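You operate a simulated robot arm through the tools that you are given. There is no shell and no other tool. Be economical: measure what you need, move in short steps, check, and stop when the job is done.

You run a simulated two-armed robot. Do the job below in one go: nothing can be reset, and whatever is moved stays where it is left.

## Task
Wind the cord that the order card names onto the winder's white bobbin and stand it on the green-dot board.
Fine: spool and length as on the card over the winder; zero the counter first, stop as soon as it jumps to the card's length, leave the spool on the winder; the bobbin goes in the round well.

The check looks at the end state, three seconds after you hand in, the way a careful person would. Anything else that was tipped, shoved, dropped, spilled or broken makes it a failure.

## Robot
Two 7-joint arms with two-finger parallel grippers on one trunk, on a base that drives. Base frame: it is fixed to the floor where the robot stands at the start and does not move with it; the origin is under the middle of the robot, x ahead of it, y to its left, z up. Lengths are in mm, angles in degrees, forces in N, time in s.
The left shoulder is at the start at [50, 168, 1207], the right one opposite. With the tool pointing down near the work surface each hand reaches from about 100 to 640 mm from the robot's upright axis, wherever it stands, measured 20 degrees to its own side. Places, roughly: order card [900, -100, 1000]; round well of the board with the green dot [-1300, -500, 700]; winder counter display [400, 0, 900]; winder crank [500, -300, 900]; winder peg [600, 0, 800]; zero button [500, 0, 900]. Payload 1.57 kg a hand.
The tool frame of a hand sits at the grasp point between the pads (the TCP): z along the fingers, y along the line on which they close. The tips reach 30 mm beyond it. The gripper opens to 80 mm. The fingers are 17 mm wide and 12 mm thick; the gripper's body (40 by 82 mm) begins 80 mm behind the TCP.
Orientation is told as [roll, pitch, yaw] about the base's x, y, z axes, in that order, counted from this pose: with the fingers straight down and closing along the base's y, the tool's x points along the base's -x, its y along +y and its z along -z.

## Interface
- The arms move only by the tool drive_tool. It takes "left_rows", "right_rows" or both (then of equal length, played together; a hand with none holds still); each is a list of rows, each a list of 2 entries, a list of its own where there are three numbers: the shift along the base's x, y, z in units of 40 mm (1.0 is 40 mm), then the turn, a rotation vector about the base's x, y, z in units of 4 degrees (1.0 is 4 degrees). In form: [[[tx, ty, tz], [ax, ay, az]], ...]. A call has 1 to 20 rows; each row shifts and turns the commanded pose from where the row before left it. "left_fingers" and "right_fingers" are, for a hand that has rows, the closure, from 0 (fully open) to 1 (shut), set as the call begins (left out, the last holds). A call with a number of a shift or a turn outside -1 to 1 is refused whole. Each row takes 0.2 s and may step no farther than 50 mm and 8.6 degrees from the row before; otherwise, or with a gripper value out of range, the whole call is refused. A pose out of reach is approached as far as the arm can. The call stops where the force on the tool passes 90 N (or 10 N more than at its start, if that is more) or the arm is blocked; 0.2 s more then pass. Each finger travels about 45 mm/s and halts on what it meets, pressing with about 43 N; the grip force reading is that of the motor and also rises with nothing between the fingers. The clock runs only during rows and for 0.2 s after the last one: add rows that do not move to give the fingers time. The reply holds the time, the measured pose of the TCP, the force on the tool along the base axes, the opening and the grip force, in the units named above and with some noise, with the torque about the TCP (base axes, N m) and any sound that the robot's microphone picked up, and new pictures: "pictures" is both (left out), scene, wrist or none (wrist: the cameras of the hands that moved).
- Cameras (640 x 400 px; columns grow to the right, rows downward): "scene" is now at [99.2, -66.7, 1396.9]; the picture's right is [-0.62, -0.79, 0.00], its down [-0.51, 0.40, -0.76] and it looks along [0.60, -0.47, -0.65] (base axes); focal length 260 px, centre (320, 200). "left" rides on the left gripper at [72, 7, -122] in its tool frame; the picture's right is [-0.09, 1.00, 0.00], its down [-0.84, -0.08, -0.54] and it looks along [-0.54, -0.05, 0.84] (tool axes); focal length 238 px, centre (320, 200). "right" rides on the right gripper at [72, -7, -122] in its tool frame; the picture's right is [0.09, 1.00, 0.00], its down [-0.84, 0.08, -0.54] and it looks along [-0.54, 0.05, 0.84] (tool axes); focal length 238 px, centre (320, 200). There is no depth. A picture from a camera that has moved, and an enlarged one, comes with that camera's place and axes in the base frame and with its lens. The place of the scene camera against the robot may be out by one fixed shift of up to 25 mm in any direction.
- move_column(by): slides the trunk up (or, below 0, down) by that many mm; the arms and the scene camera ride with it, the base frame stays. It gives what a move gives, with no picture.
- base_move(legs): drives the robot by 1 to 6 legs, each [ahead, left, turn to the left] in mm, mm and degrees, along the robot's own axes; the way and the turn of a leg run together, so that a leg with both is an arc; at most 1500 mm and 180 degrees a leg. The arms and the cameras ride along, it lands a little off, and it stops where it bumps. It gives what a move gives, and a new picture of the scene camera.
- aim_head(pan, tilt): turns the head with the scene camera to pan (to the left, within 80 degrees either way) and tilt (down, from -29 to 69), counted from straight ahead of the robot. It gives what a move gives, and a new picture of the scene camera.
- close_up(camera, box): a new picture of the part [left, top, right, bottom] of that camera's present view, enlarged. No time passes.
- sign_off(): hands the job in; it is judged then, once.

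Go step by step. Nothing tells you exact positions but the pictures and the camera data: compare them with the known pose of the tool, close in by small moves and look again before you grip or let go. The budget is 120 turns and 260 pictures, counting those below and the enlarged ones. Unless the task says otherwise, let go and move clear before handing in, and close with one line.

The tools are called as a command line: name --argument value ..., lists and objects as JSON in quotes. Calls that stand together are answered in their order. drive_tool: Moves the arms, as the interface text tells. Its arguments: {"type":"object","properties":{"left_rows":{"type":"array"},"left_fingers":{"type":"number"},"right_rows":{"type":"array"},"right_fingers":{"type":"number"},"pictures":{"type":"string","enum":["both","scene","wrist","none"]}},"required":[]} The other tools are called the same way: move_column (by) slides the trunk up or down; base_move (legs) drives the base; aim_head (pan, tilt) turns the head that bears the scene camera; close_up (camera, box) takes an enlarged picture of a part of a camera's view; sign_off () hands the job in.

At the start:

```text
t: 0.0
left_position: [407.4, -63.5, 1146.6]
left_tool_rot: [0.0, 0.0, 0.2]
left_ft_force: [0.7, -0.9, -0.4]
left_ft_torque: [-0.03, 0.02, 0.01]
left_opening: 80.1
left_grasp_force: 0.0
right_position: [257.5, -320.7, 1180.8]
right_tool_rot: [-0.1, 0.0, 0.0]
right_ft_force: [-0.1, 0.0, 0.4]
right_ft_torque: [-0.04, -0.03, -0.03]
right_opening: 79.8
right_grasp_force: 0.0
trunk travel left (down, up): [-375.0, 68.0]
robot x, y, heading: [2.9, -4.1, 0.1]
head pan, tilt: [-38.2, 40.6]
```

scene: 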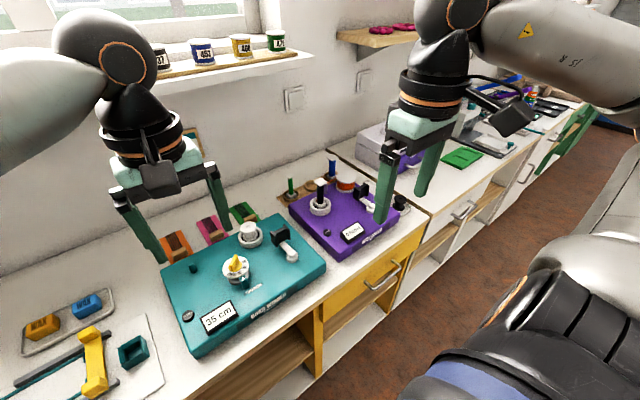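
right: 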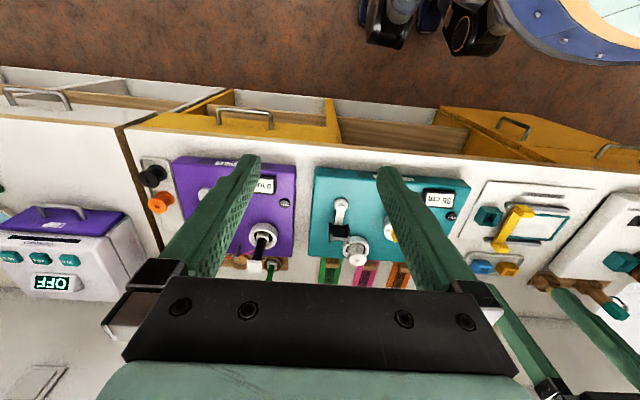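
left: 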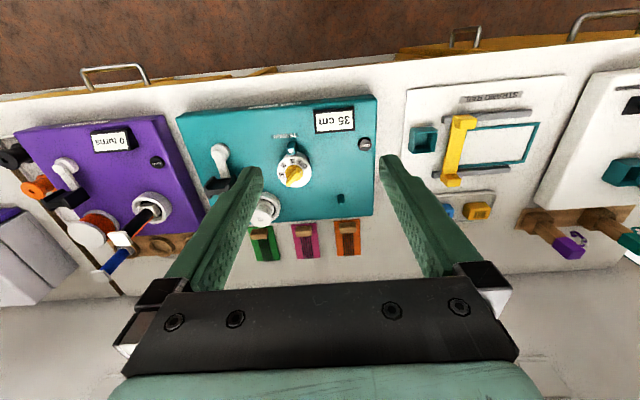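

I see a teal winder showing 35 cm and a purple machine next to it. I'll look at the winder and find the order card above it.

aim_head --pan -8 --tilt 30

close_up --camera "left" --box '[160, 80, 400, 280]'

```text
t: 0.9
left_position: [405.6, -64.2, 1147.7]
left_tool_rot: [0.0, 0.1, 0.2]
left_ft_force: [-0.2, -0.4, 0.4]
left_ft_torque: [-0.04, 0.0, 0.01]
left_opening: 80.1
left_grasp_force: 0.0
right_position: [255.4, -320.8, 1181.2]
right_tool_rot: [-0.1, 0.0, 0.0]
right_ft_force: [-0.2, -0.5, 0.3]
right_ft_torque: [0.0, -0.01, -0.03]
right_opening: 80.1
right_grasp_force: 0.0
trunk travel left (down, up): [-375.0, 68.0]
robot x, y, heading: [1.0, -1.3, -0.3]
head pan, tilt: [-8.0, 30.0]
camera scene: at [122.3, -27.0, 1413.1], right [-0.14, -0.99, 0.0], down [-0.5, 0.07, -0.87], along [0.86, -0.12, -0.5], focal length 260 px, centre (320, 200)
```

scene: 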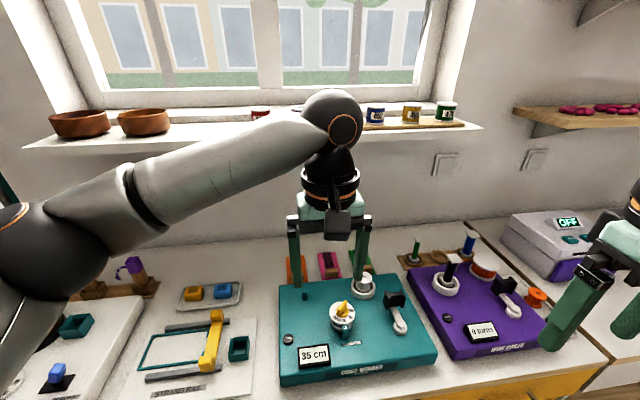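

```text
2.00 times, centred on (280, 180) of left
camera zoom: at [335.0, -57.5, 1269.4], right [0.09, 1.0, 0.0], down [0.84, -0.08, 0.54], along [0.54, -0.05, -0.84], focal length 477 px, centre (400, 240)
```

zoom: 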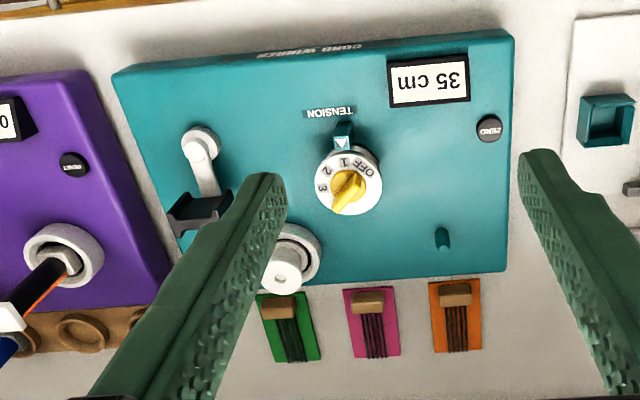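

The winder has a zero button, tension knob, crank and a white bobbin. My left arm hides the card, so I move it aside and look at the card.

drive_tool --left_rows '[[[-0.2, 1, 0], [0, 0, 0]], [[-0.2, 1, 0], [0, 0, 0]], [[-0.2, 1, 0], [0, 0, 0]], [[-0.2, 1, 0], [0, 0, 0]], [[-0.2, 1, 0], [0, 0, 0]], [[-0.2, 1, 0], [0, 0, 0]], [[-0.2, 1, 0], [0, 0, 0]], [[-0.2, 1, 0], [0, 0, 0]], [[0, 0, 0], [0, 0, 0]]]' --pictures "scene"

```text
t: 3.0
left_position: [343.4, 256.4, 1148.4]
left_tool_rot: [0.0, 0.0, 0.1]
left_ft_force: [-0.5, -0.3, -0.2]
left_ft_torque: [0.04, -0.02, 0.03]
left_opening: 80.3
left_grasp_force: 0.1
right_position: [256.1, -321.2, 1180.4]
right_tool_rot: [-0.1, 0.0, 0.0]
right_ft_force: [0.9, -0.3, -0.3]
right_ft_torque: [-0.01, 0.0, 0.01]
right_opening: 80.2
right_grasp_force: 0.0
trunk travel left (down, up): [-375.0, 68.0]
robot x, y, heading: [-3.5, 2.8, -0.3]
head pan, tilt: [-8.0, 30.0]
camera scene: at [122.5, -27.5, 1413.1], right [-0.14, -0.99, 0.0], down [-0.5, 0.07, -0.87], along [0.86, -0.12, -0.5], focal length 260 px, centre (320, 200)
```

scene: 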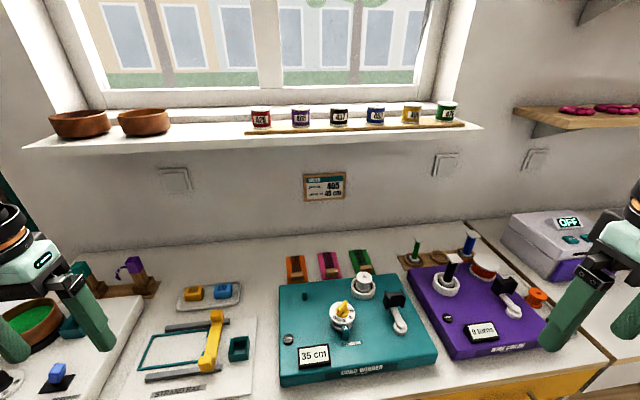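

close_up --camera "scene" --box '[295, 165, 355, 205]'

close_up --camera "scene" --box '[240, 90, 470, 140]'

close_up --camera "scene" --box '[270, 240, 450, 390]'

```text
10.00 times, centred on (325, 185) of scene
camera zoom: at [122.5, -27.5, 1413.1], right [-0.14, -0.99, 0.0], down [-0.5, 0.07, -0.87], along [0.86, -0.12, -0.5], focal length 2596 px, centre (270, 350)
```

zoom: 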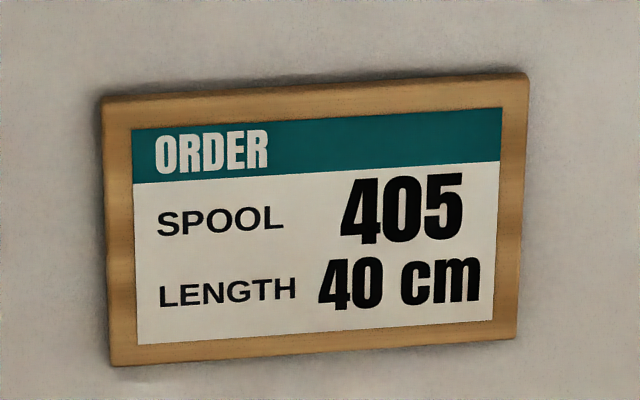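

```text
2.78 times, centred on (355, 115) of scene
camera zoom: at [122.5, -27.5, 1413.1], right [-0.14, -0.99, 0.0], down [-0.5, 0.07, -0.87], along [0.86, -0.12, -0.5], focal length 722 px, centre (223, 436)
```

zoom: 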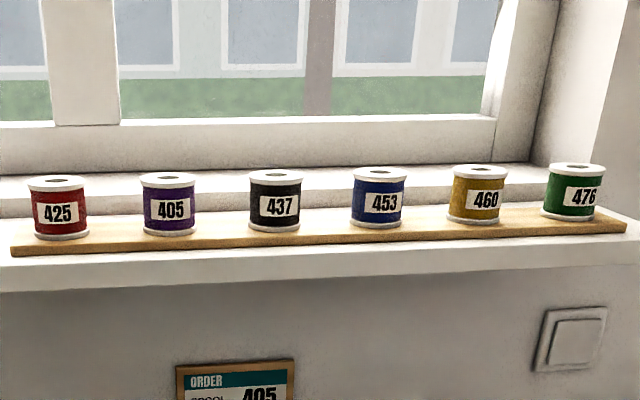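

```text
2.67 times, centred on (360, 315) of scene
camera zoom: at [122.5, -27.5, 1413.1], right [-0.14, -0.99, 0.0], down [-0.5, 0.07, -0.87], along [0.86, -0.12, -0.5], focal length 692 px, centre (213, -107)
```

zoom: 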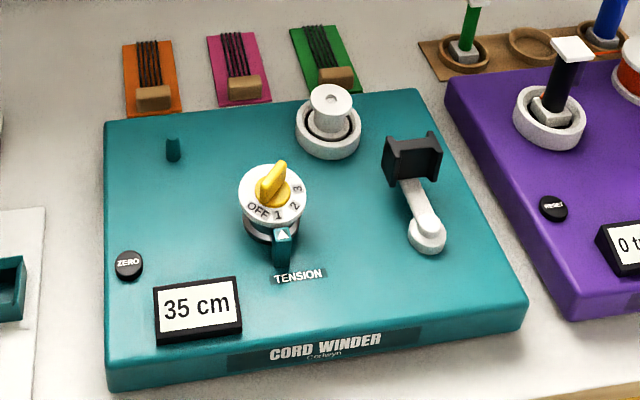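

Order: spool 405 (purple, second on the shelf), 40 cm. The peg is the teal post at the back left of the winder. I check how much room there is ahead of the base.

aim_head --pan 0 --tilt 69

```text
t: 4.0
left_position: [343.7, 256.6, 1148.3]
left_tool_rot: [-0.1, 0.0, 0.1]
left_ft_force: [-0.6, 0.8, 0.0]
left_ft_torque: [0.03, 0.01, -0.01]
left_opening: 79.9
left_grasp_force: 0.0
right_position: [256.9, -320.9, 1180.5]
right_tool_rot: [-0.1, 0.0, 0.0]
right_ft_force: [0.5, 0.5, 0.8]
right_ft_torque: [0.0, 0.02, 0.02]
right_opening: 79.8
right_grasp_force: 0.0
trunk travel left (down, up): [-375.0, 68.0]
robot x, y, heading: [0.6, 0.2, 0.1]
head pan, tilt: [0.0, 68.8]
camera scene: at [88.6, -14.4, 1361.7], right [0.0, -1.0, 0.0], down [-0.93, 0.0, -0.36], along [0.36, 0.0, -0.93], focal length 260 px, centre (320, 200)
```

scene: 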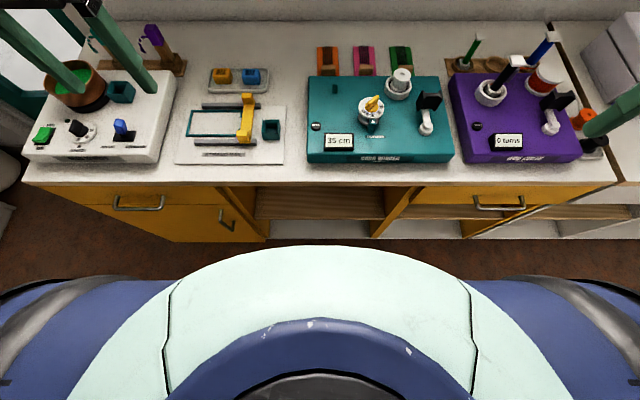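

The bench edge is about 60 mm from the base front, so the arms must do the reaching. I raise the trunk and bring the right hand toward the shelf to look at the spools.

move_column --by 66

aim_head --pan -8 --tilt 30

drive_tool --right_rows '[[[0, 0, 1], [0, 0, 0]], [[0.5, 0.5, 0.8], [0, 0, 0]], [[0.9, 0.5, 0.4], [0, 0, 0]], [[0.9, 0.5, 0.2], [0, 0, 0]], [[0.9, 0.7, 0], [0, 0, 0]], [[0.9, 0.7, 0], [0, 0, 0]], [[0.9, 0.7, 0], [0, 0, 0]], [[0.9, 0.7, 0], [0, 0, 0]], [[0.9, 0.7, 0], [0, 0, 0]], [[0.9, 0.7, 0], [0, 0, 0]]]'

```text
t: 5.0
left_position: [344.4, 256.3, 1214.8]
left_tool_rot: [0.0, -0.1, 0.1]
left_ft_force: [-0.4, 0.3, 0.8]
left_ft_torque: [-0.02, 0.03, -0.01]
left_opening: 80.2
left_grasp_force: 0.1
right_position: [256.6, -320.4, 1247.1]
right_tool_rot: [-0.1, 0.1, 0.0]
right_ft_force: [1.2, -0.3, 0.8]
right_ft_torque: [0.03, 0.03, -0.03]
right_opening: 80.1
right_grasp_force: 0.0
trunk travel left (down, up): [-441.0, 2.0]
robot x, y, heading: [1.8, 1.7, -0.1]
head pan, tilt: [0.0, 68.8]
```

```text
t: 6.1
left_position: [343.6, 256.1, 1213.6]
left_tool_rot: [0.0, 0.0, 0.1]
left_ft_force: [-0.8, 0.9, -0.1]
left_ft_torque: [0.0, -0.01, 0.02]
left_opening: 80.1
left_grasp_force: 0.0
right_position: [257.2, -320.6, 1246.2]
right_tool_rot: [-0.1, 0.0, 0.0]
right_ft_force: [-0.1, -0.2, 0.1]
right_ft_torque: [-0.03, 0.03, 0.0]
right_opening: 80.0
right_grasp_force: 0.0
trunk travel left (down, up): [-441.0, 2.0]
robot x, y, heading: [1.1, 0.8, -0.3]
head pan, tilt: [-8.0, 30.0]
camera scene: at [122.3, -27.0, 1479.1], right [-0.14, -0.99, 0.0], down [-0.5, 0.07, -0.87], along [0.86, -0.12, -0.5], focal length 260 px, centre (320, 200)
```

scene: 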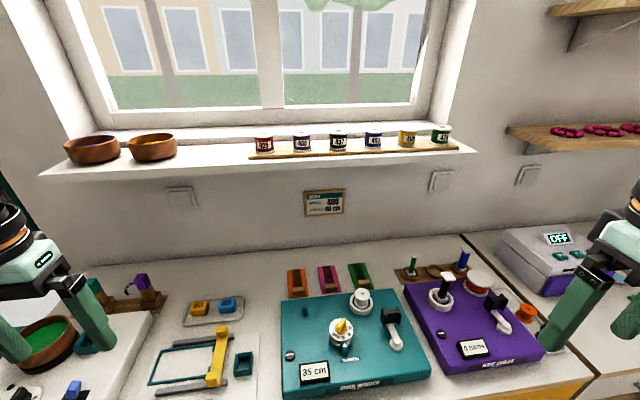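

```text
t: 8.3
left_position: [343.0, 255.8, 1215.3]
left_tool_rot: [0.0, 0.0, 0.2]
left_ft_force: [-0.5, 0.6, 0.0]
left_ft_torque: [-0.03, 0.01, 0.0]
left_opening: 80.2
left_grasp_force: 0.1
right_position: [460.2, -195.1, 1305.6]
right_tool_rot: [-0.1, 0.0, 0.1]
right_ft_force: [-0.8, -0.6, -1.0]
right_ft_torque: [-0.01, -0.01, 0.02]
right_opening: 80.0
right_grasp_force: 0.1
right hand out of reach, approached as far as the arm can: row 7, 8, 9, 10
trunk travel left (down, up): [-441.0, 2.0]
robot x, y, heading: [3.1, 0.4, 0.2]
head pan, tilt: [-8.0, 30.0]
camera scene: at [122.1, -27.0, 1479.2], right [-0.14, -0.99, 0.0], down [-0.49, 0.07, -0.87], along [0.86, -0.12, -0.5], focal length 260 px, centre (320, 200)
camera right: at [389.9, -202.7, 1427.5], right [-0.09, 1.0, 0.0], down [0.84, 0.08, 0.54], along [0.54, 0.05, -0.84], focal length 238 px, centre (320, 200)
```

scene: 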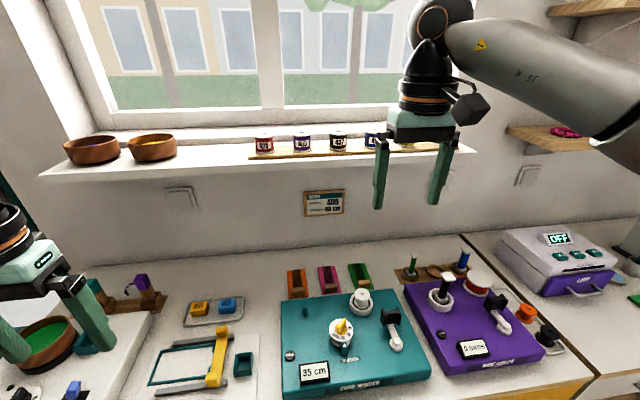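
right: 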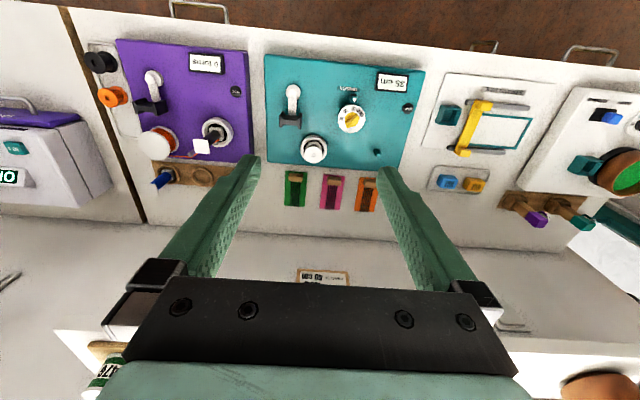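

The shelf can only be reached with the hand tilted forward. I pitch the right hand about 48° forward in place.

drive_tool --right_rows '[[[0, 0, 0], [0, -1, 0]], [[0, 0, 0], [0, -1, 0]], [[0, 0, 0], [0, -1, 0]], [[0, 0, 0], [0, -1, 0]], [[0, 0, 0], [0, -1, 0]], [[0, 0, 0], [0, -1, 0]], [[0, 0, 0], [0, -1, 0]], [[0, 0, 0], [0, -1, 0]], [[0, 0, 0], [0, -1, 0]], [[0, 0, 0], [0, -1, 0]], [[0, 0, 0], [0, -1, 0]], [[0, 0, 0], [0, -1, 0]], [[0, 0, 0], [0, 0, 0]]]'

```text
t: 11.1
left_position: [342.8, 255.8, 1215.5]
left_tool_rot: [-0.1, 0.1, 0.1]
left_ft_force: [-0.3, 0.0, -0.3]
left_ft_torque: [0.02, 0.0, 0.0]
left_opening: 80.0
left_grasp_force: 0.1
right_position: [462.5, -195.3, 1306.1]
right_tool_rot: [0.0, -48.1, -0.1]
right_ft_force: [-0.9, 1.0, 0.4]
right_ft_torque: [-0.03, 0.03, 0.02]
right_opening: 80.1
right_grasp_force: 0.1
trunk travel left (down, up): [-441.0, 2.0]
robot x, y, heading: [-1.6, 0.4, -0.0]
head pan, tilt: [-8.0, 30.0]
camera scene: at [122.4, -27.0, 1479.2], right [-0.14, -0.99, 0.0], down [-0.5, 0.07, -0.87], along [0.86, -0.12, -0.5], focal length 260 px, centre (320, 200)
camera right: at [325.2, -202.5, 1334.4], right [-0.06, 1.0, -0.07], down [0.16, 0.08, 0.98], along [0.99, 0.05, -0.16], focal length 238 px, centre (320, 200)
```

scene: 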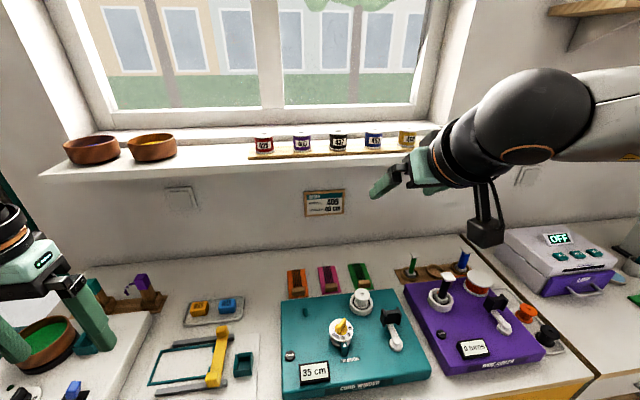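
right: 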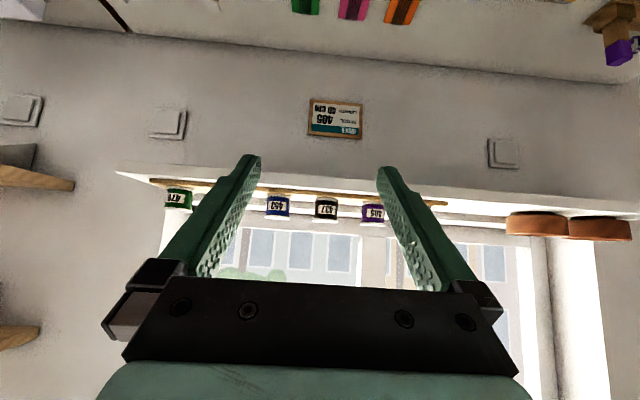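

Triangulated, spool 405 is near (788, -72, 1277). I move to a pre-grasp about 100 mm back along the tool axis.

drive_tool --right_rows '[[[0.87, 0.44, 0.17], [0, 0, 0]], [[0.87, 0.44, 0.17], [0, 0, 0]], [[0.87, 0.44, 0.17], [0, 0, 0]], [[0.87, 0.44, 0.17], [0, 0, 0]], [[0.87, 0.44, 0.17], [0, 0, 0]], [[0.87, 0.44, 0.17], [0, 0, 0]], [[0.87, 0.44, 0.17], [0, 0, 0]], [[0, 0, 0], [0, 0, 0]]]'

```text
t: 12.9
left_position: [344.4, 256.2, 1214.5]
left_tool_rot: [0.0, 0.0, 0.1]
left_ft_force: [-0.3, -0.4, 0.6]
left_ft_torque: [0.0, 0.02, -0.02]
left_opening: 80.1
left_grasp_force: 0.0
right_position: [574.1, -142.7, 1329.1]
right_tool_rot: [0.1, -48.0, -0.1]
right_ft_force: [0.9, 0.6, 0.5]
right_ft_torque: [0.01, 0.01, 0.01]
right_opening: 80.3
right_grasp_force: 0.0
right hand out of reach, approached as far as the arm can: row 4, 5, 6, 7
trunk travel left (down, up): [-441.0, 2.0]
robot x, y, heading: [-1.2, -2.6, 0.2]
head pan, tilt: [-8.0, 30.0]
camera scene: at [122.3, -27.0, 1479.2], right [-0.14, -0.99, 0.0], down [-0.5, 0.07, -0.87], along [0.86, -0.12, -0.5], focal length 260 px, centre (320, 200)
camera right: at [437.0, -150.2, 1357.2], right [-0.06, 1.0, -0.07], down [0.16, 0.08, 0.98], along [0.99, 0.05, -0.16], focal length 238 px, centre (320, 200)
```

scene: 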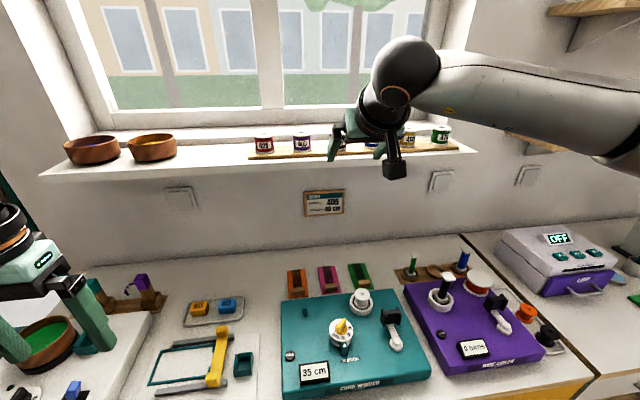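
right: 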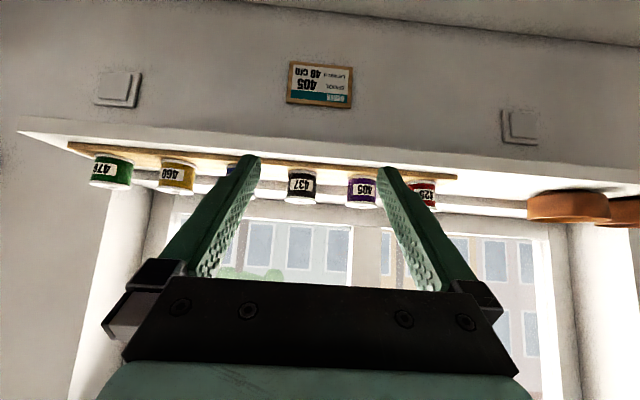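

Reach ended at x≈574 with this tilt. I pitch the hand closer to horizontal and test further reach.

drive_tool --right_rows '[[[0, 0.2, 0], [0, -1, 0]], [[0, 0.2, 0], [0, -1, 0]], [[0, 0.2, 0], [0, -1, 0]], [[0, 0.2, 0], [0, -1, 0]], [[0, 0.2, 0], [0, -1, 0]], [[0, 0.2, 0], [0, -1, 0]], [[0.9, 0.1, 0], [0, 0, 0]], [[0.9, 0.1, 0], [0, 0, 0]], [[0.9, 0.1, 0], [0, 0, 0]], [[0, 0, 0], [0, 0, 0]]]'

```text
t: 15.1
left_position: [342.7, 256.7, 1214.2]
left_tool_rot: [0.0, 0.0, 0.2]
left_ft_force: [-0.7, -0.3, -0.1]
left_ft_torque: [0.03, -0.01, -0.01]
left_opening: 79.7
left_grasp_force: 0.0
right_position: [576.2, -111.1, 1330.6]
right_tool_rot: [0.0, -68.0, -0.1]
right_ft_force: [0.2, 0.4, 0.1]
right_ft_torque: [-0.02, -0.01, 0.0]
right_opening: 80.0
right_grasp_force: 0.1
right hand out of reach, approached as far as the arm can: row 4, 6, 7, 8, 9
trunk travel left (down, up): [-441.0, 2.0]
robot x, y, heading: [0.3, -0.4, 0.1]
head pan, tilt: [-8.0, 30.0]
camera scene: at [122.2, -27.0, 1479.2], right [-0.14, -0.99, 0.0], down [-0.5, 0.07, -0.87], along [0.86, -0.12, -0.5], focal length 260 px, centre (320, 200)
camera right: at [437.1, -117.6, 1310.2], right [-0.03, 1.0, -0.09], down [-0.19, 0.08, 0.98], along [0.98, 0.05, 0.19], focal length 238 px, centre (320, 200)
```

scene: 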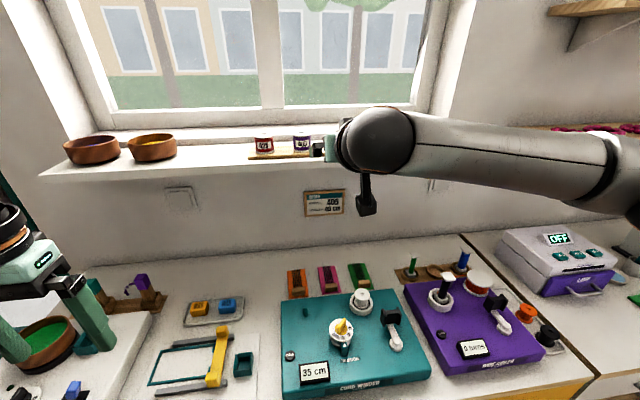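
right: 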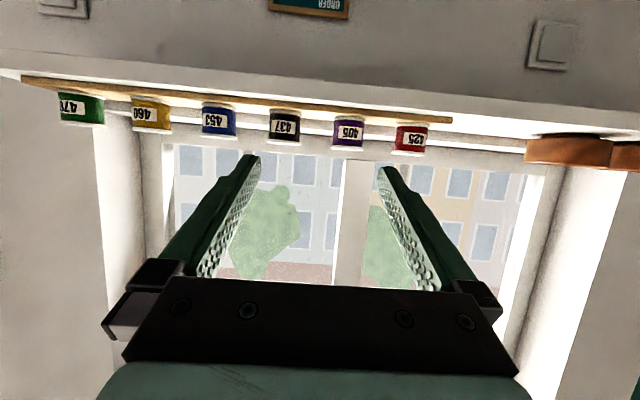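

The wrist is the limit: the spool should lie further out to the arm's own side. I'll sidestep left, but look there first.

aim_head --pan 60 --tilt 45

```text
t: 16.5
left_position: [342.6, 255.7, 1214.3]
left_tool_rot: [0.0, -0.1, 0.1]
left_ft_force: [0.2, 0.0, -1.0]
left_ft_torque: [-0.01, 0.03, 0.01]
left_opening: 80.1
left_grasp_force: 0.1
right_position: [575.5, -110.5, 1331.8]
right_tool_rot: [-0.1, -68.1, 0.0]
right_ft_force: [0.6, -0.1, 0.1]
right_ft_torque: [0.04, 0.02, 0.0]
right_opening: 80.1
right_grasp_force: 0.0
trunk travel left (down, up): [-441.0, 2.0]
robot x, y, heading: [-1.9, -0.4, 0.2]
head pan, tilt: [60.0, 45.0]
camera scene: at [73.4, 56.0, 1456.6], right [0.87, -0.5, 0.0], down [-0.35, -0.61, -0.71], along [0.35, 0.61, -0.71], focal length 260 px, centre (320, 200)
```

scene: 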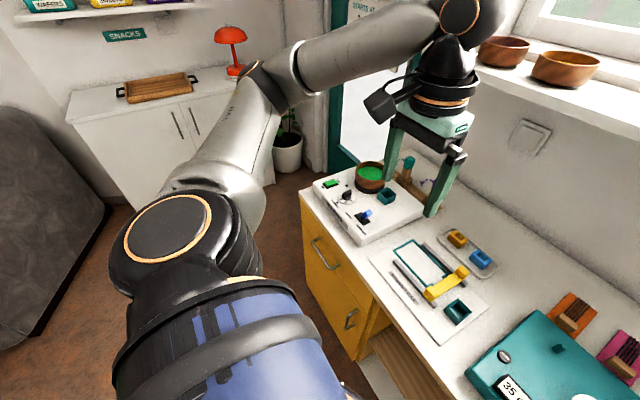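

Floor is clear to the left. I sidestep left 230 mm and creep ahead 30 mm.

base_move --legs '[[0, 230, 0], [30, 0, 0]]'

aim_head --pan -22 --tilt 30

drive_tool --right_rows '[[[0.6, 0, 0], [0, 0, 0]], [[0.6, 0, 0], [0, 0, 0]], [[0, 0, 0], [0, 0, 0]]]'

```text
t: 18.6
left_position: [373.3, 485.1, 1213.4]
left_tool_rot: [0.0, 0.1, 0.2]
left_ft_force: [0.1, 0.6, -0.3]
left_ft_torque: [0.0, 0.04, -0.01]
left_opening: 79.9
left_grasp_force: 0.1
right_position: [606.0, 118.5, 1330.4]
right_tool_rot: [0.1, -68.0, 0.1]
right_ft_force: [0.4, -0.6, -0.9]
right_ft_torque: [0.03, -0.01, -0.01]
right_opening: 80.2
right_grasp_force: 0.0
trunk travel left (down, up): [-441.0, 2.0]
robot x, y, heading: [27.6, 228.4, 0.1]
head pan, tilt: [60.0, 45.0]
camera scene: at [103.7, 284.4, 1456.5], right [0.87, -0.5, 0.0], down [-0.35, -0.61, -0.71], along [0.35, 0.61, -0.71], focal length 260 px, centre (320, 200)
```

scene: 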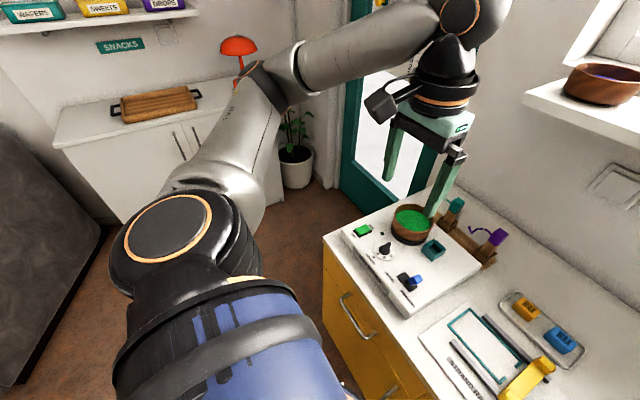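

```text
t: 20.2
left_position: [372.5, 485.0, 1214.2]
left_tool_rot: [0.1, 0.0, 0.1]
left_ft_force: [0.8, 0.3, 0.0]
left_ft_torque: [0.01, -0.01, -0.04]
left_opening: 79.9
left_grasp_force: 0.1
right_position: [604.7, 119.7, 1331.3]
right_tool_rot: [0.0, -68.0, 0.1]
right_ft_force: [0.8, 0.5, 0.4]
right_ft_torque: [-0.02, 0.02, -0.03]
right_opening: 80.0
right_grasp_force: 0.1
trunk travel left (down, up): [-441.0, 2.0]
robot x, y, heading: [28.3, 226.5, -0.1]
head pan, tilt: [-22.0, 30.0]
camera scene: at [145.9, 180.1, 1479.2], right [-0.37, -0.93, 0.0], down [-0.46, 0.19, -0.87], along [0.8, -0.32, -0.5], focal length 260 px, centre (320, 200)
```

scene: 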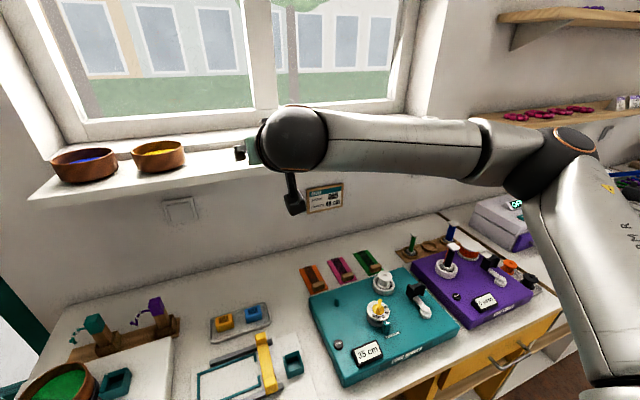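

```text
t: 21.0
left_position: [371.6, 484.5, 1214.0]
left_tool_rot: [0.0, 0.0, 0.2]
left_ft_force: [0.1, 0.9, -0.5]
left_ft_torque: [-0.03, 0.01, 0.0]
left_opening: 80.0
left_grasp_force: 0.1
right_position: [606.2, 119.5, 1332.3]
right_tool_rot: [-0.1, -68.1, 0.1]
right_ft_force: [0.5, -0.4, -1.0]
right_ft_torque: [-0.01, -0.02, 0.03]
right_opening: 79.8
right_grasp_force: 0.0
right hand out of reach, approached as far as the arm can: row 1, 2
trunk travel left (down, up): [-441.0, 2.0]
robot x, y, heading: [29.8, 227.3, 0.1]
head pan, tilt: [-22.0, 30.0]
camera scene: at [145.9, 180.0, 1479.2], right [-0.37, -0.93, 0.0], down [-0.46, 0.19, -0.87], along [0.8, -0.32, -0.5], focal length 260 px, centre (320, 200)
camera right: at [466.6, 111.3, 1310.2], right [-0.04, 1.0, -0.09], down [-0.19, 0.08, 0.98], along [0.98, 0.05, 0.19], focal length 238 px, centre (320, 200)
```

scene: 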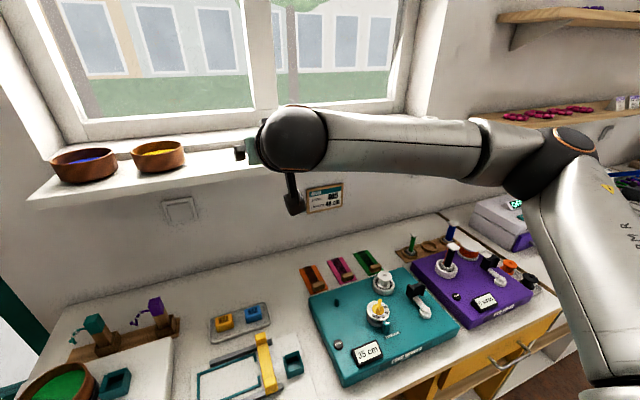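
right: 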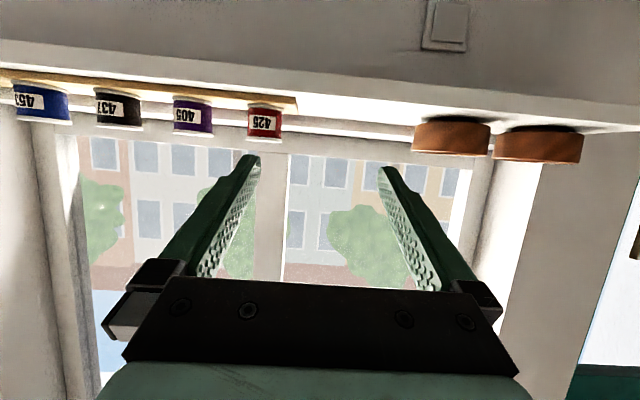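

The elbow stands out to the right, so moving the hand right extends the arm. I shift it to y≈-72, ease the pitch a bit and then try forward.

drive_tool --right_rows '[[[0, -0.95, 0], [0, 1, 0]], [[0, -0.95, 0], [0, 1, 0]], [[0, -0.95, 0], [0, 1, 0]], [[0, -0.95, 0], [0, 0, 0]], [[0, -0.95, 0], [0, 0, 0]], [[0.8, 0, 0], [0, 0, 0]], [[0.8, 0, 0], [0, 0, 0]], [[0, 0, 0], [0, 0, 0]]]'

```text
t: 22.8
left_position: [371.5, 484.9, 1214.6]
left_tool_rot: [0.1, 0.0, 0.3]
left_ft_force: [-0.5, 0.9, -0.4]
left_ft_torque: [0.03, 0.0, 0.02]
left_opening: 79.8
left_grasp_force: 0.0
right_position: [667.7, -72.8, 1332.6]
right_tool_rot: [0.1, -56.1, -0.1]
right_ft_force: [0.2, -0.6, -0.5]
right_ft_torque: [-0.01, 0.03, 0.03]
right_opening: 79.9
right_grasp_force: 0.0
trunk travel left (down, up): [-441.0, 2.0]
robot x, y, heading: [32.4, 228.4, -0.3]
head pan, tilt: [-22.0, 30.0]
camera scene: at [145.5, 180.1, 1479.2], right [-0.37, -0.93, 0.0], down [-0.46, 0.19, -0.87], along [0.8, -0.32, -0.5], focal length 260 px, centre (320, 200)
camera right: at [527.8, -81.1, 1340.5], right [-0.05, 1.0, -0.08], down [0.02, 0.08, 1.0], along [1.0, 0.05, -0.02], focal length 238 px, centre (320, 200)
```

scene: 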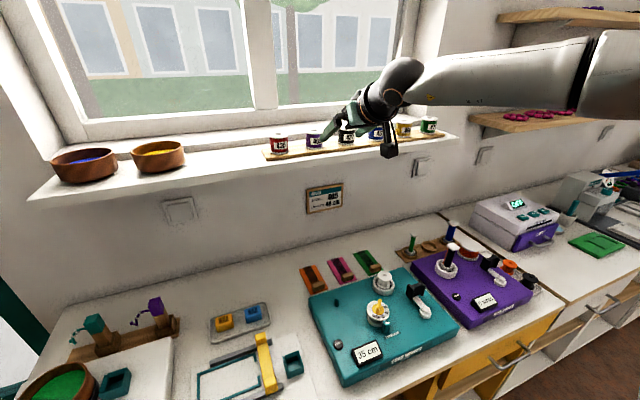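
right: 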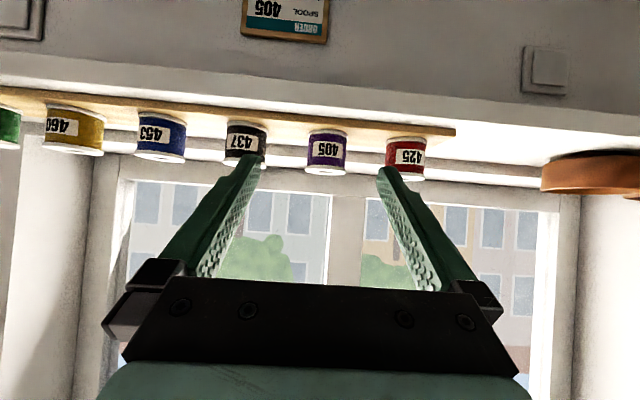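

Now it reaches. Three views put spool 405 at about (829, -63, 1274), Ø48. I move to a pre-grasp about 90 mm back along the tool axis.

drive_tool --right_rows '[[[0.85, 0.12, 0.06], [0, 0, 0]], [[0.85, 0.12, 0.06], [0, 0, 0]], [[0, 0, 0], [0, 0, 0]]]'

```text
t: 23.6
left_position: [371.4, 484.9, 1215.5]
left_tool_rot: [0.1, -0.1, 0.2]
left_ft_force: [0.3, -0.8, -0.5]
left_ft_torque: [-0.02, 0.05, -0.03]
left_opening: 80.1
left_grasp_force: 0.1
right_position: [736.5, -62.0, 1337.1]
right_tool_rot: [0.0, -56.0, 0.1]
right_ft_force: [-0.2, -0.1, 0.3]
right_ft_torque: [-0.04, 0.01, -0.03]
right_opening: 80.2
right_grasp_force: 0.1
trunk travel left (down, up): [-441.0, 2.0]
robot x, y, heading: [28.0, 226.1, 0.1]
head pan, tilt: [-22.0, 30.0]
camera scene: at [144.9, 180.3, 1479.3], right [-0.37, -0.93, 0.0], down [-0.46, 0.19, -0.87], along [0.8, -0.32, -0.5], focal length 260 px, centre (320, 200)
camera right: at [596.5, -69.3, 1345.2], right [-0.05, 1.0, -0.08], down [0.02, 0.08, 1.0], along [1.0, 0.05, -0.02], focal length 238 px, centre (320, 200)
```

scene: 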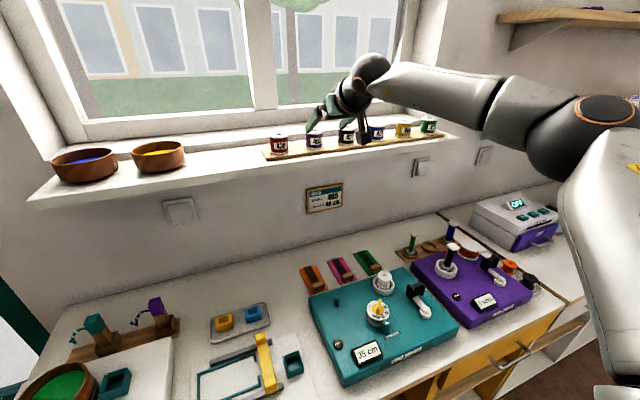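
right: 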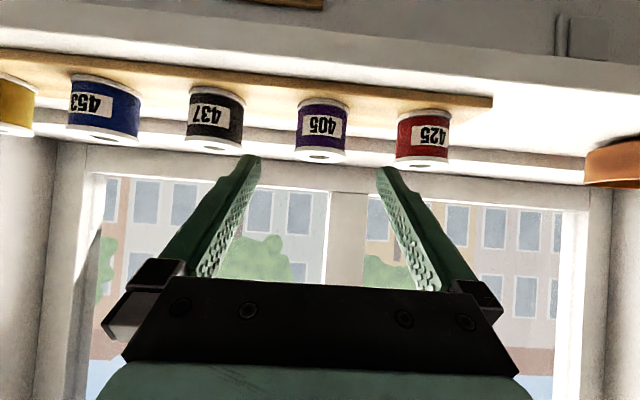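

Alignment is good: the spool centre is in line with the fingers. I advance along the tool axis.

drive_tool --right_rows '[[[0.5, 0, -0.34], [0, 0, 0]], [[0.5, 0, -0.34], [0, 0, 0]], [[0.4, 0, -0.27], [0, 0, 0]], [[0, 0, 0], [0, 0, 0]]]'

close_up --camera "scene" --box '[260, 80, 400, 170]'

```text
t: 24.6
left_position: [371.6, 485.2, 1214.1]
left_tool_rot: [0.0, 0.0, 0.2]
left_ft_force: [-0.3, -0.4, 0.2]
left_ft_torque: [0.01, 0.0, -0.02]
left_opening: 80.3
left_grasp_force: 0.1
right_position: [762.4, -70.1, 1292.4]
right_tool_rot: [0.1, -56.2, 0.0]
right_ft_force: [0.5, -0.2, -0.3]
right_ft_torque: [0.01, 0.02, -0.01]
right_opening: 80.0
right_grasp_force: 0.1
right hand out of reach, approached as far as the arm can: row 2, 3
trunk travel left (down, up): [-441.0, 2.0]
robot x, y, heading: [30.6, 226.9, 0.1]
head pan, tilt: [-22.0, 30.0]
camera scene: at [145.6, 180.1, 1479.2], right [-0.37, -0.93, 0.0], down [-0.46, 0.19, -0.87], along [0.8, -0.32, -0.5], focal length 260 px, centre (320, 200)
camera right: at [622.9, -77.4, 1300.9], right [-0.05, 1.0, -0.08], down [0.02, 0.08, 1.0], along [1.0, 0.05, -0.02], focal length 238 px, centre (320, 200)
```

scene: 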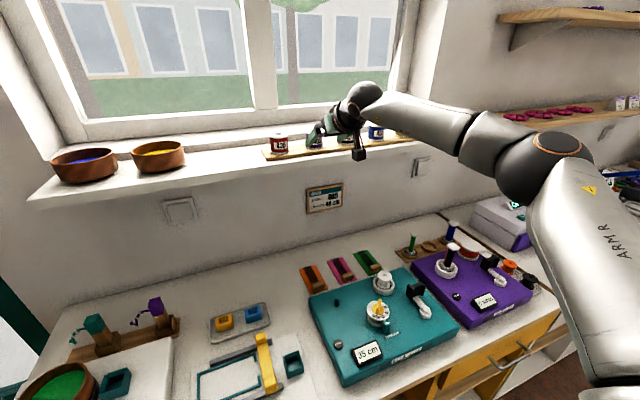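
right: 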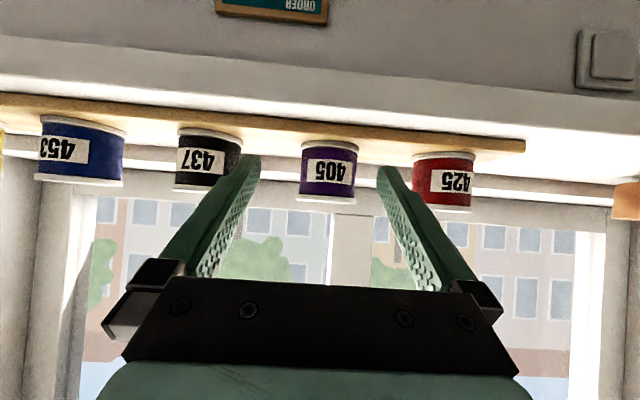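

```text
4.44 times, centred on (330, 125) of scene
camera zoom: at [145.6, 180.1, 1479.2], right [-0.37, -0.93, 0.0], down [-0.46, 0.19, -0.87], along [0.8, -0.32, -0.5], focal length 1154 px, centre (276, 533)
```

zoom: 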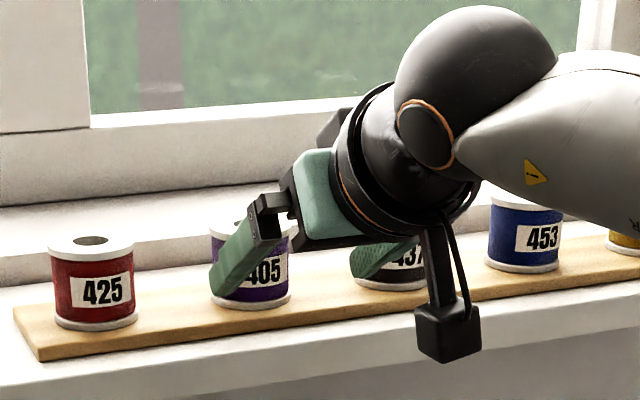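

Short by about 60 mm; reach clearly grows toward the arm's own side. I retract, sidestep another 150 mm left, and bring the hand back over.

drive_tool --right_rows '[[[-0.7, 0.1, 0.6], [0, 0, 0]], [[-0.9, 0.1, 0.5], [0, 0, 0]], [[-0.5, 0, 0], [0, 0, 0]]]' --pictures "none"

base_move --legs '[[0, 150, 0], [15, 0, 0]]'

drive_tool --right_rows '[[[0, -0.9, 0], [0, 0, 0]], [[0, -0.9, 0], [0, 0, 0]], [[0, -0.9, 0], [0, 0, 0]], [[0, -0.9, 0], [0, 0, 0]], [[0, 0, 0], [0, 0, 0]]]'

```text
t: 25.4
left_position: [372.8, 484.2, 1214.2]
left_tool_rot: [0.0, 0.1, 0.2]
left_ft_force: [-0.4, -1.1, -0.1]
left_ft_torque: [0.01, 0.0, 0.02]
left_opening: 80.0
left_grasp_force: 0.0
right_position: [678.8, -60.6, 1334.7]
right_tool_rot: [0.2, -55.9, -0.1]
right_ft_force: [1.3, 0.3, -0.7]
right_ft_torque: [-0.01, 0.0, 0.03]
right_opening: 80.0
right_grasp_force: 0.0
trunk travel left (down, up): [-441.0, 2.0]
robot x, y, heading: [29.7, 228.5, 0.1]
head pan, tilt: [-22.0, 30.0]
```

```text
t: 27.1
left_position: [386.5, 633.4, 1214.7]
left_tool_rot: [0.0, 0.0, 0.3]
left_ft_force: [0.7, 0.2, 0.0]
left_ft_torque: [-0.04, -0.01, -0.03]
left_opening: 80.0
left_grasp_force: 0.0
right_position: [694.1, 89.9, 1333.9]
right_tool_rot: [0.2, -56.1, 0.1]
right_ft_force: [0.5, -0.1, -0.1]
right_ft_torque: [0.02, 0.01, 0.01]
right_opening: 80.2
right_grasp_force: 0.1
trunk travel left (down, up): [-441.0, 2.0]
robot x, y, heading: [44.4, 380.5, 0.1]
head pan, tilt: [-22.0, 30.0]
camera scene: at [160.7, 328.5, 1479.2], right [-0.37, -0.93, 0.0], down [-0.46, 0.19, -0.87], along [0.8, -0.32, -0.5], focal length 260 px, centre (320, 200)
```

scene: 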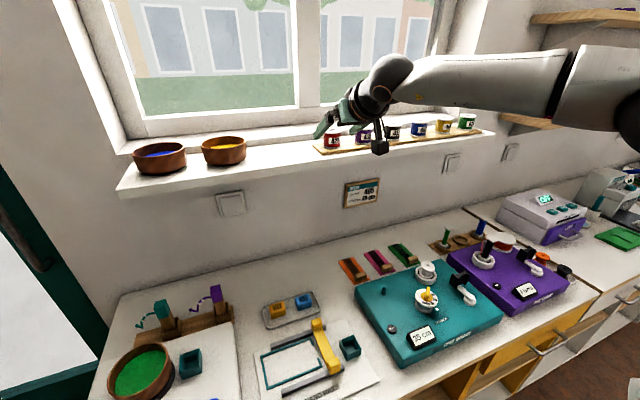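

```text
t: 28.3
left_position: [385.9, 636.1, 1214.4]
left_tool_rot: [0.0, 0.1, 0.2]
left_ft_force: [0.2, 0.7, -0.4]
left_ft_torque: [-0.01, 0.0, 0.01]
left_opening: 80.0
left_grasp_force: 0.0
right_position: [694.1, -54.9, 1336.7]
right_tool_rot: [-0.1, -56.0, 0.2]
right_ft_force: [-1.0, -0.1, -0.6]
right_ft_torque: [0.0, 0.01, 0.0]
right_opening: 79.9
right_grasp_force: 0.0
trunk travel left (down, up): [-441.0, 2.0]
robot x, y, heading: [42.0, 378.1, 0.2]
head pan, tilt: [-22.0, 30.0]
camera scene: at [160.2, 329.3, 1479.2], right [-0.37, -0.93, 0.0], down [-0.46, 0.19, -0.87], along [0.8, -0.32, -0.5], focal length 260 px, centre (320, 200)
camera right: at [554.3, -62.8, 1345.0], right [-0.06, 1.0, -0.08], down [0.02, 0.08, 1.0], along [1.0, 0.05, -0.02], focal length 238 px, centre (320, 200)
```

scene: 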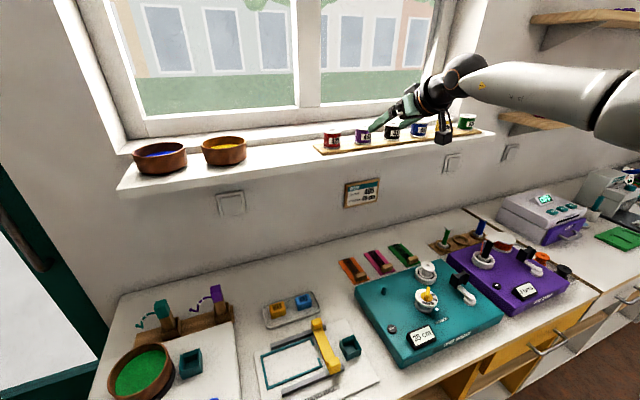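
right: 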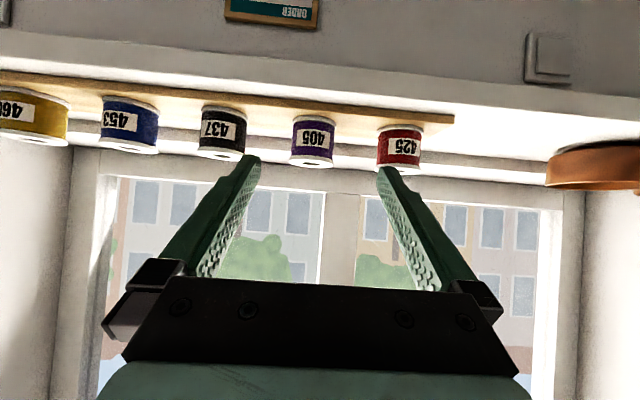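

I move to pre-grasp and advance in short steps to test reach.

drive_tool --right_rows '[[[0.9, -0.2, 0], [0, 0, 0]], [[0.5, 0, -0.3], [0, 0, 0]], [[0.5, 0, -0.34], [0, 0, 0]], [[0, 0, 0], [0, 0, 0]]]' --pictures "wrist"

```text
t: 29.3
left_position: [385.8, 633.7, 1213.3]
left_tool_rot: [-0.1, 0.0, 0.4]
left_ft_force: [1.0, -0.6, -0.6]
left_ft_torque: [0.05, 0.0, 0.02]
left_opening: 79.9
left_grasp_force: 0.1
right_position: [740.7, -54.5, 1308.4]
right_tool_rot: [0.0, -56.0, -0.2]
right_ft_force: [-0.2, 0.1, -0.3]
right_ft_torque: [0.02, -0.01, -0.03]
right_opening: 80.1
right_grasp_force: 0.1
right hand out of reach, approached as far as the arm can: row 1, 3
trunk travel left (down, up): [-441.0, 2.0]
robot x, y, heading: [44.3, 375.2, 0.2]
head pan, tilt: [-22.0, 30.0]
camera right: at [600.1, -61.8, 1317.0], right [-0.05, 1.0, -0.08], down [0.02, 0.08, 1.0], along [1.0, 0.05, -0.02], focal length 238 px, centre (320, 200)
```

right: 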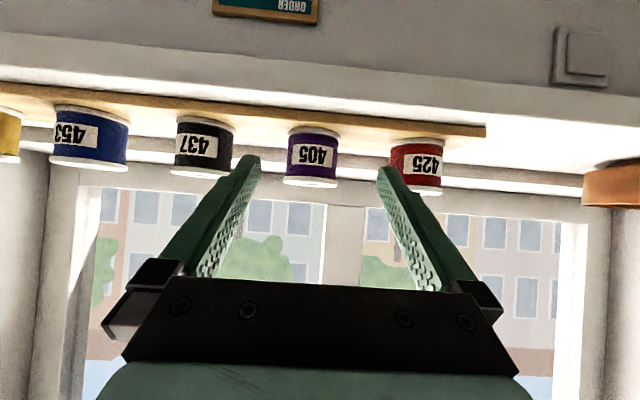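

It is now pure reach. A flatter hand with the base 100 mm back right should do it; I retract, flatten the pitch and reposition.

drive_tool --right_rows '[[[-0.9, 0.2, 0.5], [0, 0, 0]], [[-0.4, 0.3, 0.3], [0, 0, 0]]]' --pictures "none"

base_move --legs '[[0, -100, 0], [12, 0, 0]]'

drive_tool --right_rows '[[[0, 0.8, 0], [0, -1, 0]], [[0, 0.8, 0], [0, -1, 0]], [[0.5, 0, 0], [0, -1, 0]], [[0.5, 0, 0], [0, 0, 0]], [[0, 0, 0], [0, 0, 0]]]'

```text
t: 29.9
left_position: [385.9, 634.1, 1214.3]
left_tool_rot: [0.0, -0.1, 0.4]
left_ft_force: [-0.6, 0.5, 0.4]
left_ft_torque: [0.05, 0.0, 0.0]
left_opening: 79.7
left_grasp_force: 0.1
right_position: [688.1, -31.6, 1340.8]
right_tool_rot: [0.1, -55.9, 0.0]
right_ft_force: [-0.5, 0.1, -0.4]
right_ft_torque: [0.0, 0.03, 0.02]
right_opening: 79.9
right_grasp_force: 0.0
trunk travel left (down, up): [-441.0, 2.0]
robot x, y, heading: [47.5, 376.9, 0.4]
head pan, tilt: [-22.0, 30.0]
```

```text
t: 31.4
left_position: [399.0, 534.2, 1214.1]
left_tool_rot: [-0.1, 0.1, 0.2]
left_ft_force: [1.3, -0.2, -0.3]
left_ft_torque: [-0.03, 0.04, 0.03]
left_opening: 80.0
left_grasp_force: 0.1
right_position: [700.6, -132.5, 1342.0]
right_tool_rot: [0.0, -56.0, 0.2]
right_ft_force: [-0.5, 0.3, 0.5]
right_ft_torque: [0.0, 0.01, 0.0]
right_opening: 80.0
right_grasp_force: 0.0
trunk travel left (down, up): [-441.0, 2.0]
robot x, y, heading: [57.2, 274.5, -0.0]
head pan, tilt: [-22.0, 30.0]
camera scene: at [172.6, 229.6, 1479.2], right [-0.37, -0.93, 0.0], down [-0.46, 0.19, -0.87], along [0.8, -0.32, -0.5], focal length 260 px, centre (320, 200)
```

scene: 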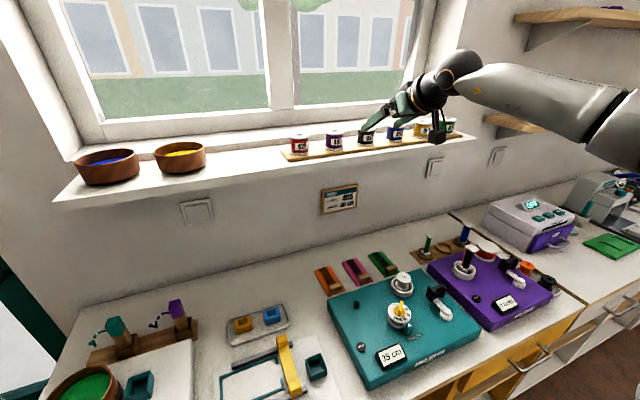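

```text
t: 32.6
left_position: [398.0, 534.1, 1215.0]
left_tool_rot: [0.0, 0.0, 0.3]
left_ft_force: [0.2, 0.0, 0.6]
left_ft_torque: [0.02, -0.02, 0.0]
left_opening: 80.0
left_grasp_force: 0.0
right_position: [740.4, -69.6, 1342.2]
right_tool_rot: [0.2, -68.1, 0.1]
right_ft_force: [0.1, -0.4, 0.5]
right_ft_torque: [-0.02, 0.03, -0.03]
right_opening: 79.9
right_grasp_force: 0.1
trunk travel left (down, up): [-441.0, 2.0]
robot x, y, heading: [56.7, 280.2, -0.0]
head pan, tilt: [-22.0, 30.0]
camera scene: at [172.1, 228.6, 1479.2], right [-0.37, -0.93, 0.0], down [-0.46, 0.19, -0.87], along [0.8, -0.32, -0.5], focal length 260 px, centre (320, 200)
camera right: at [601.1, -77.2, 1321.1], right [-0.04, 1.0, -0.09], down [-0.19, 0.08, 0.98], along [0.98, 0.05, 0.19], focal length 238 px, centre (320, 200)
```

scene: 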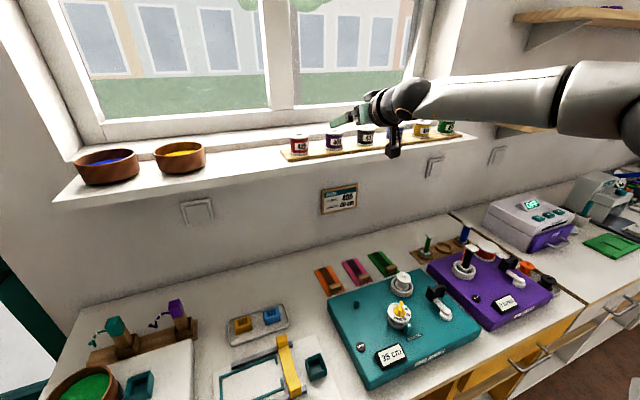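
right: 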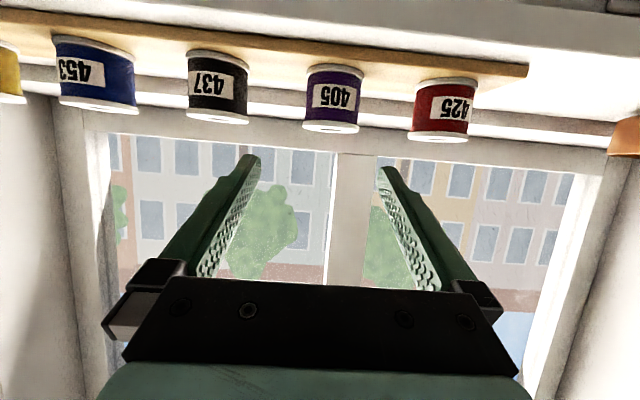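

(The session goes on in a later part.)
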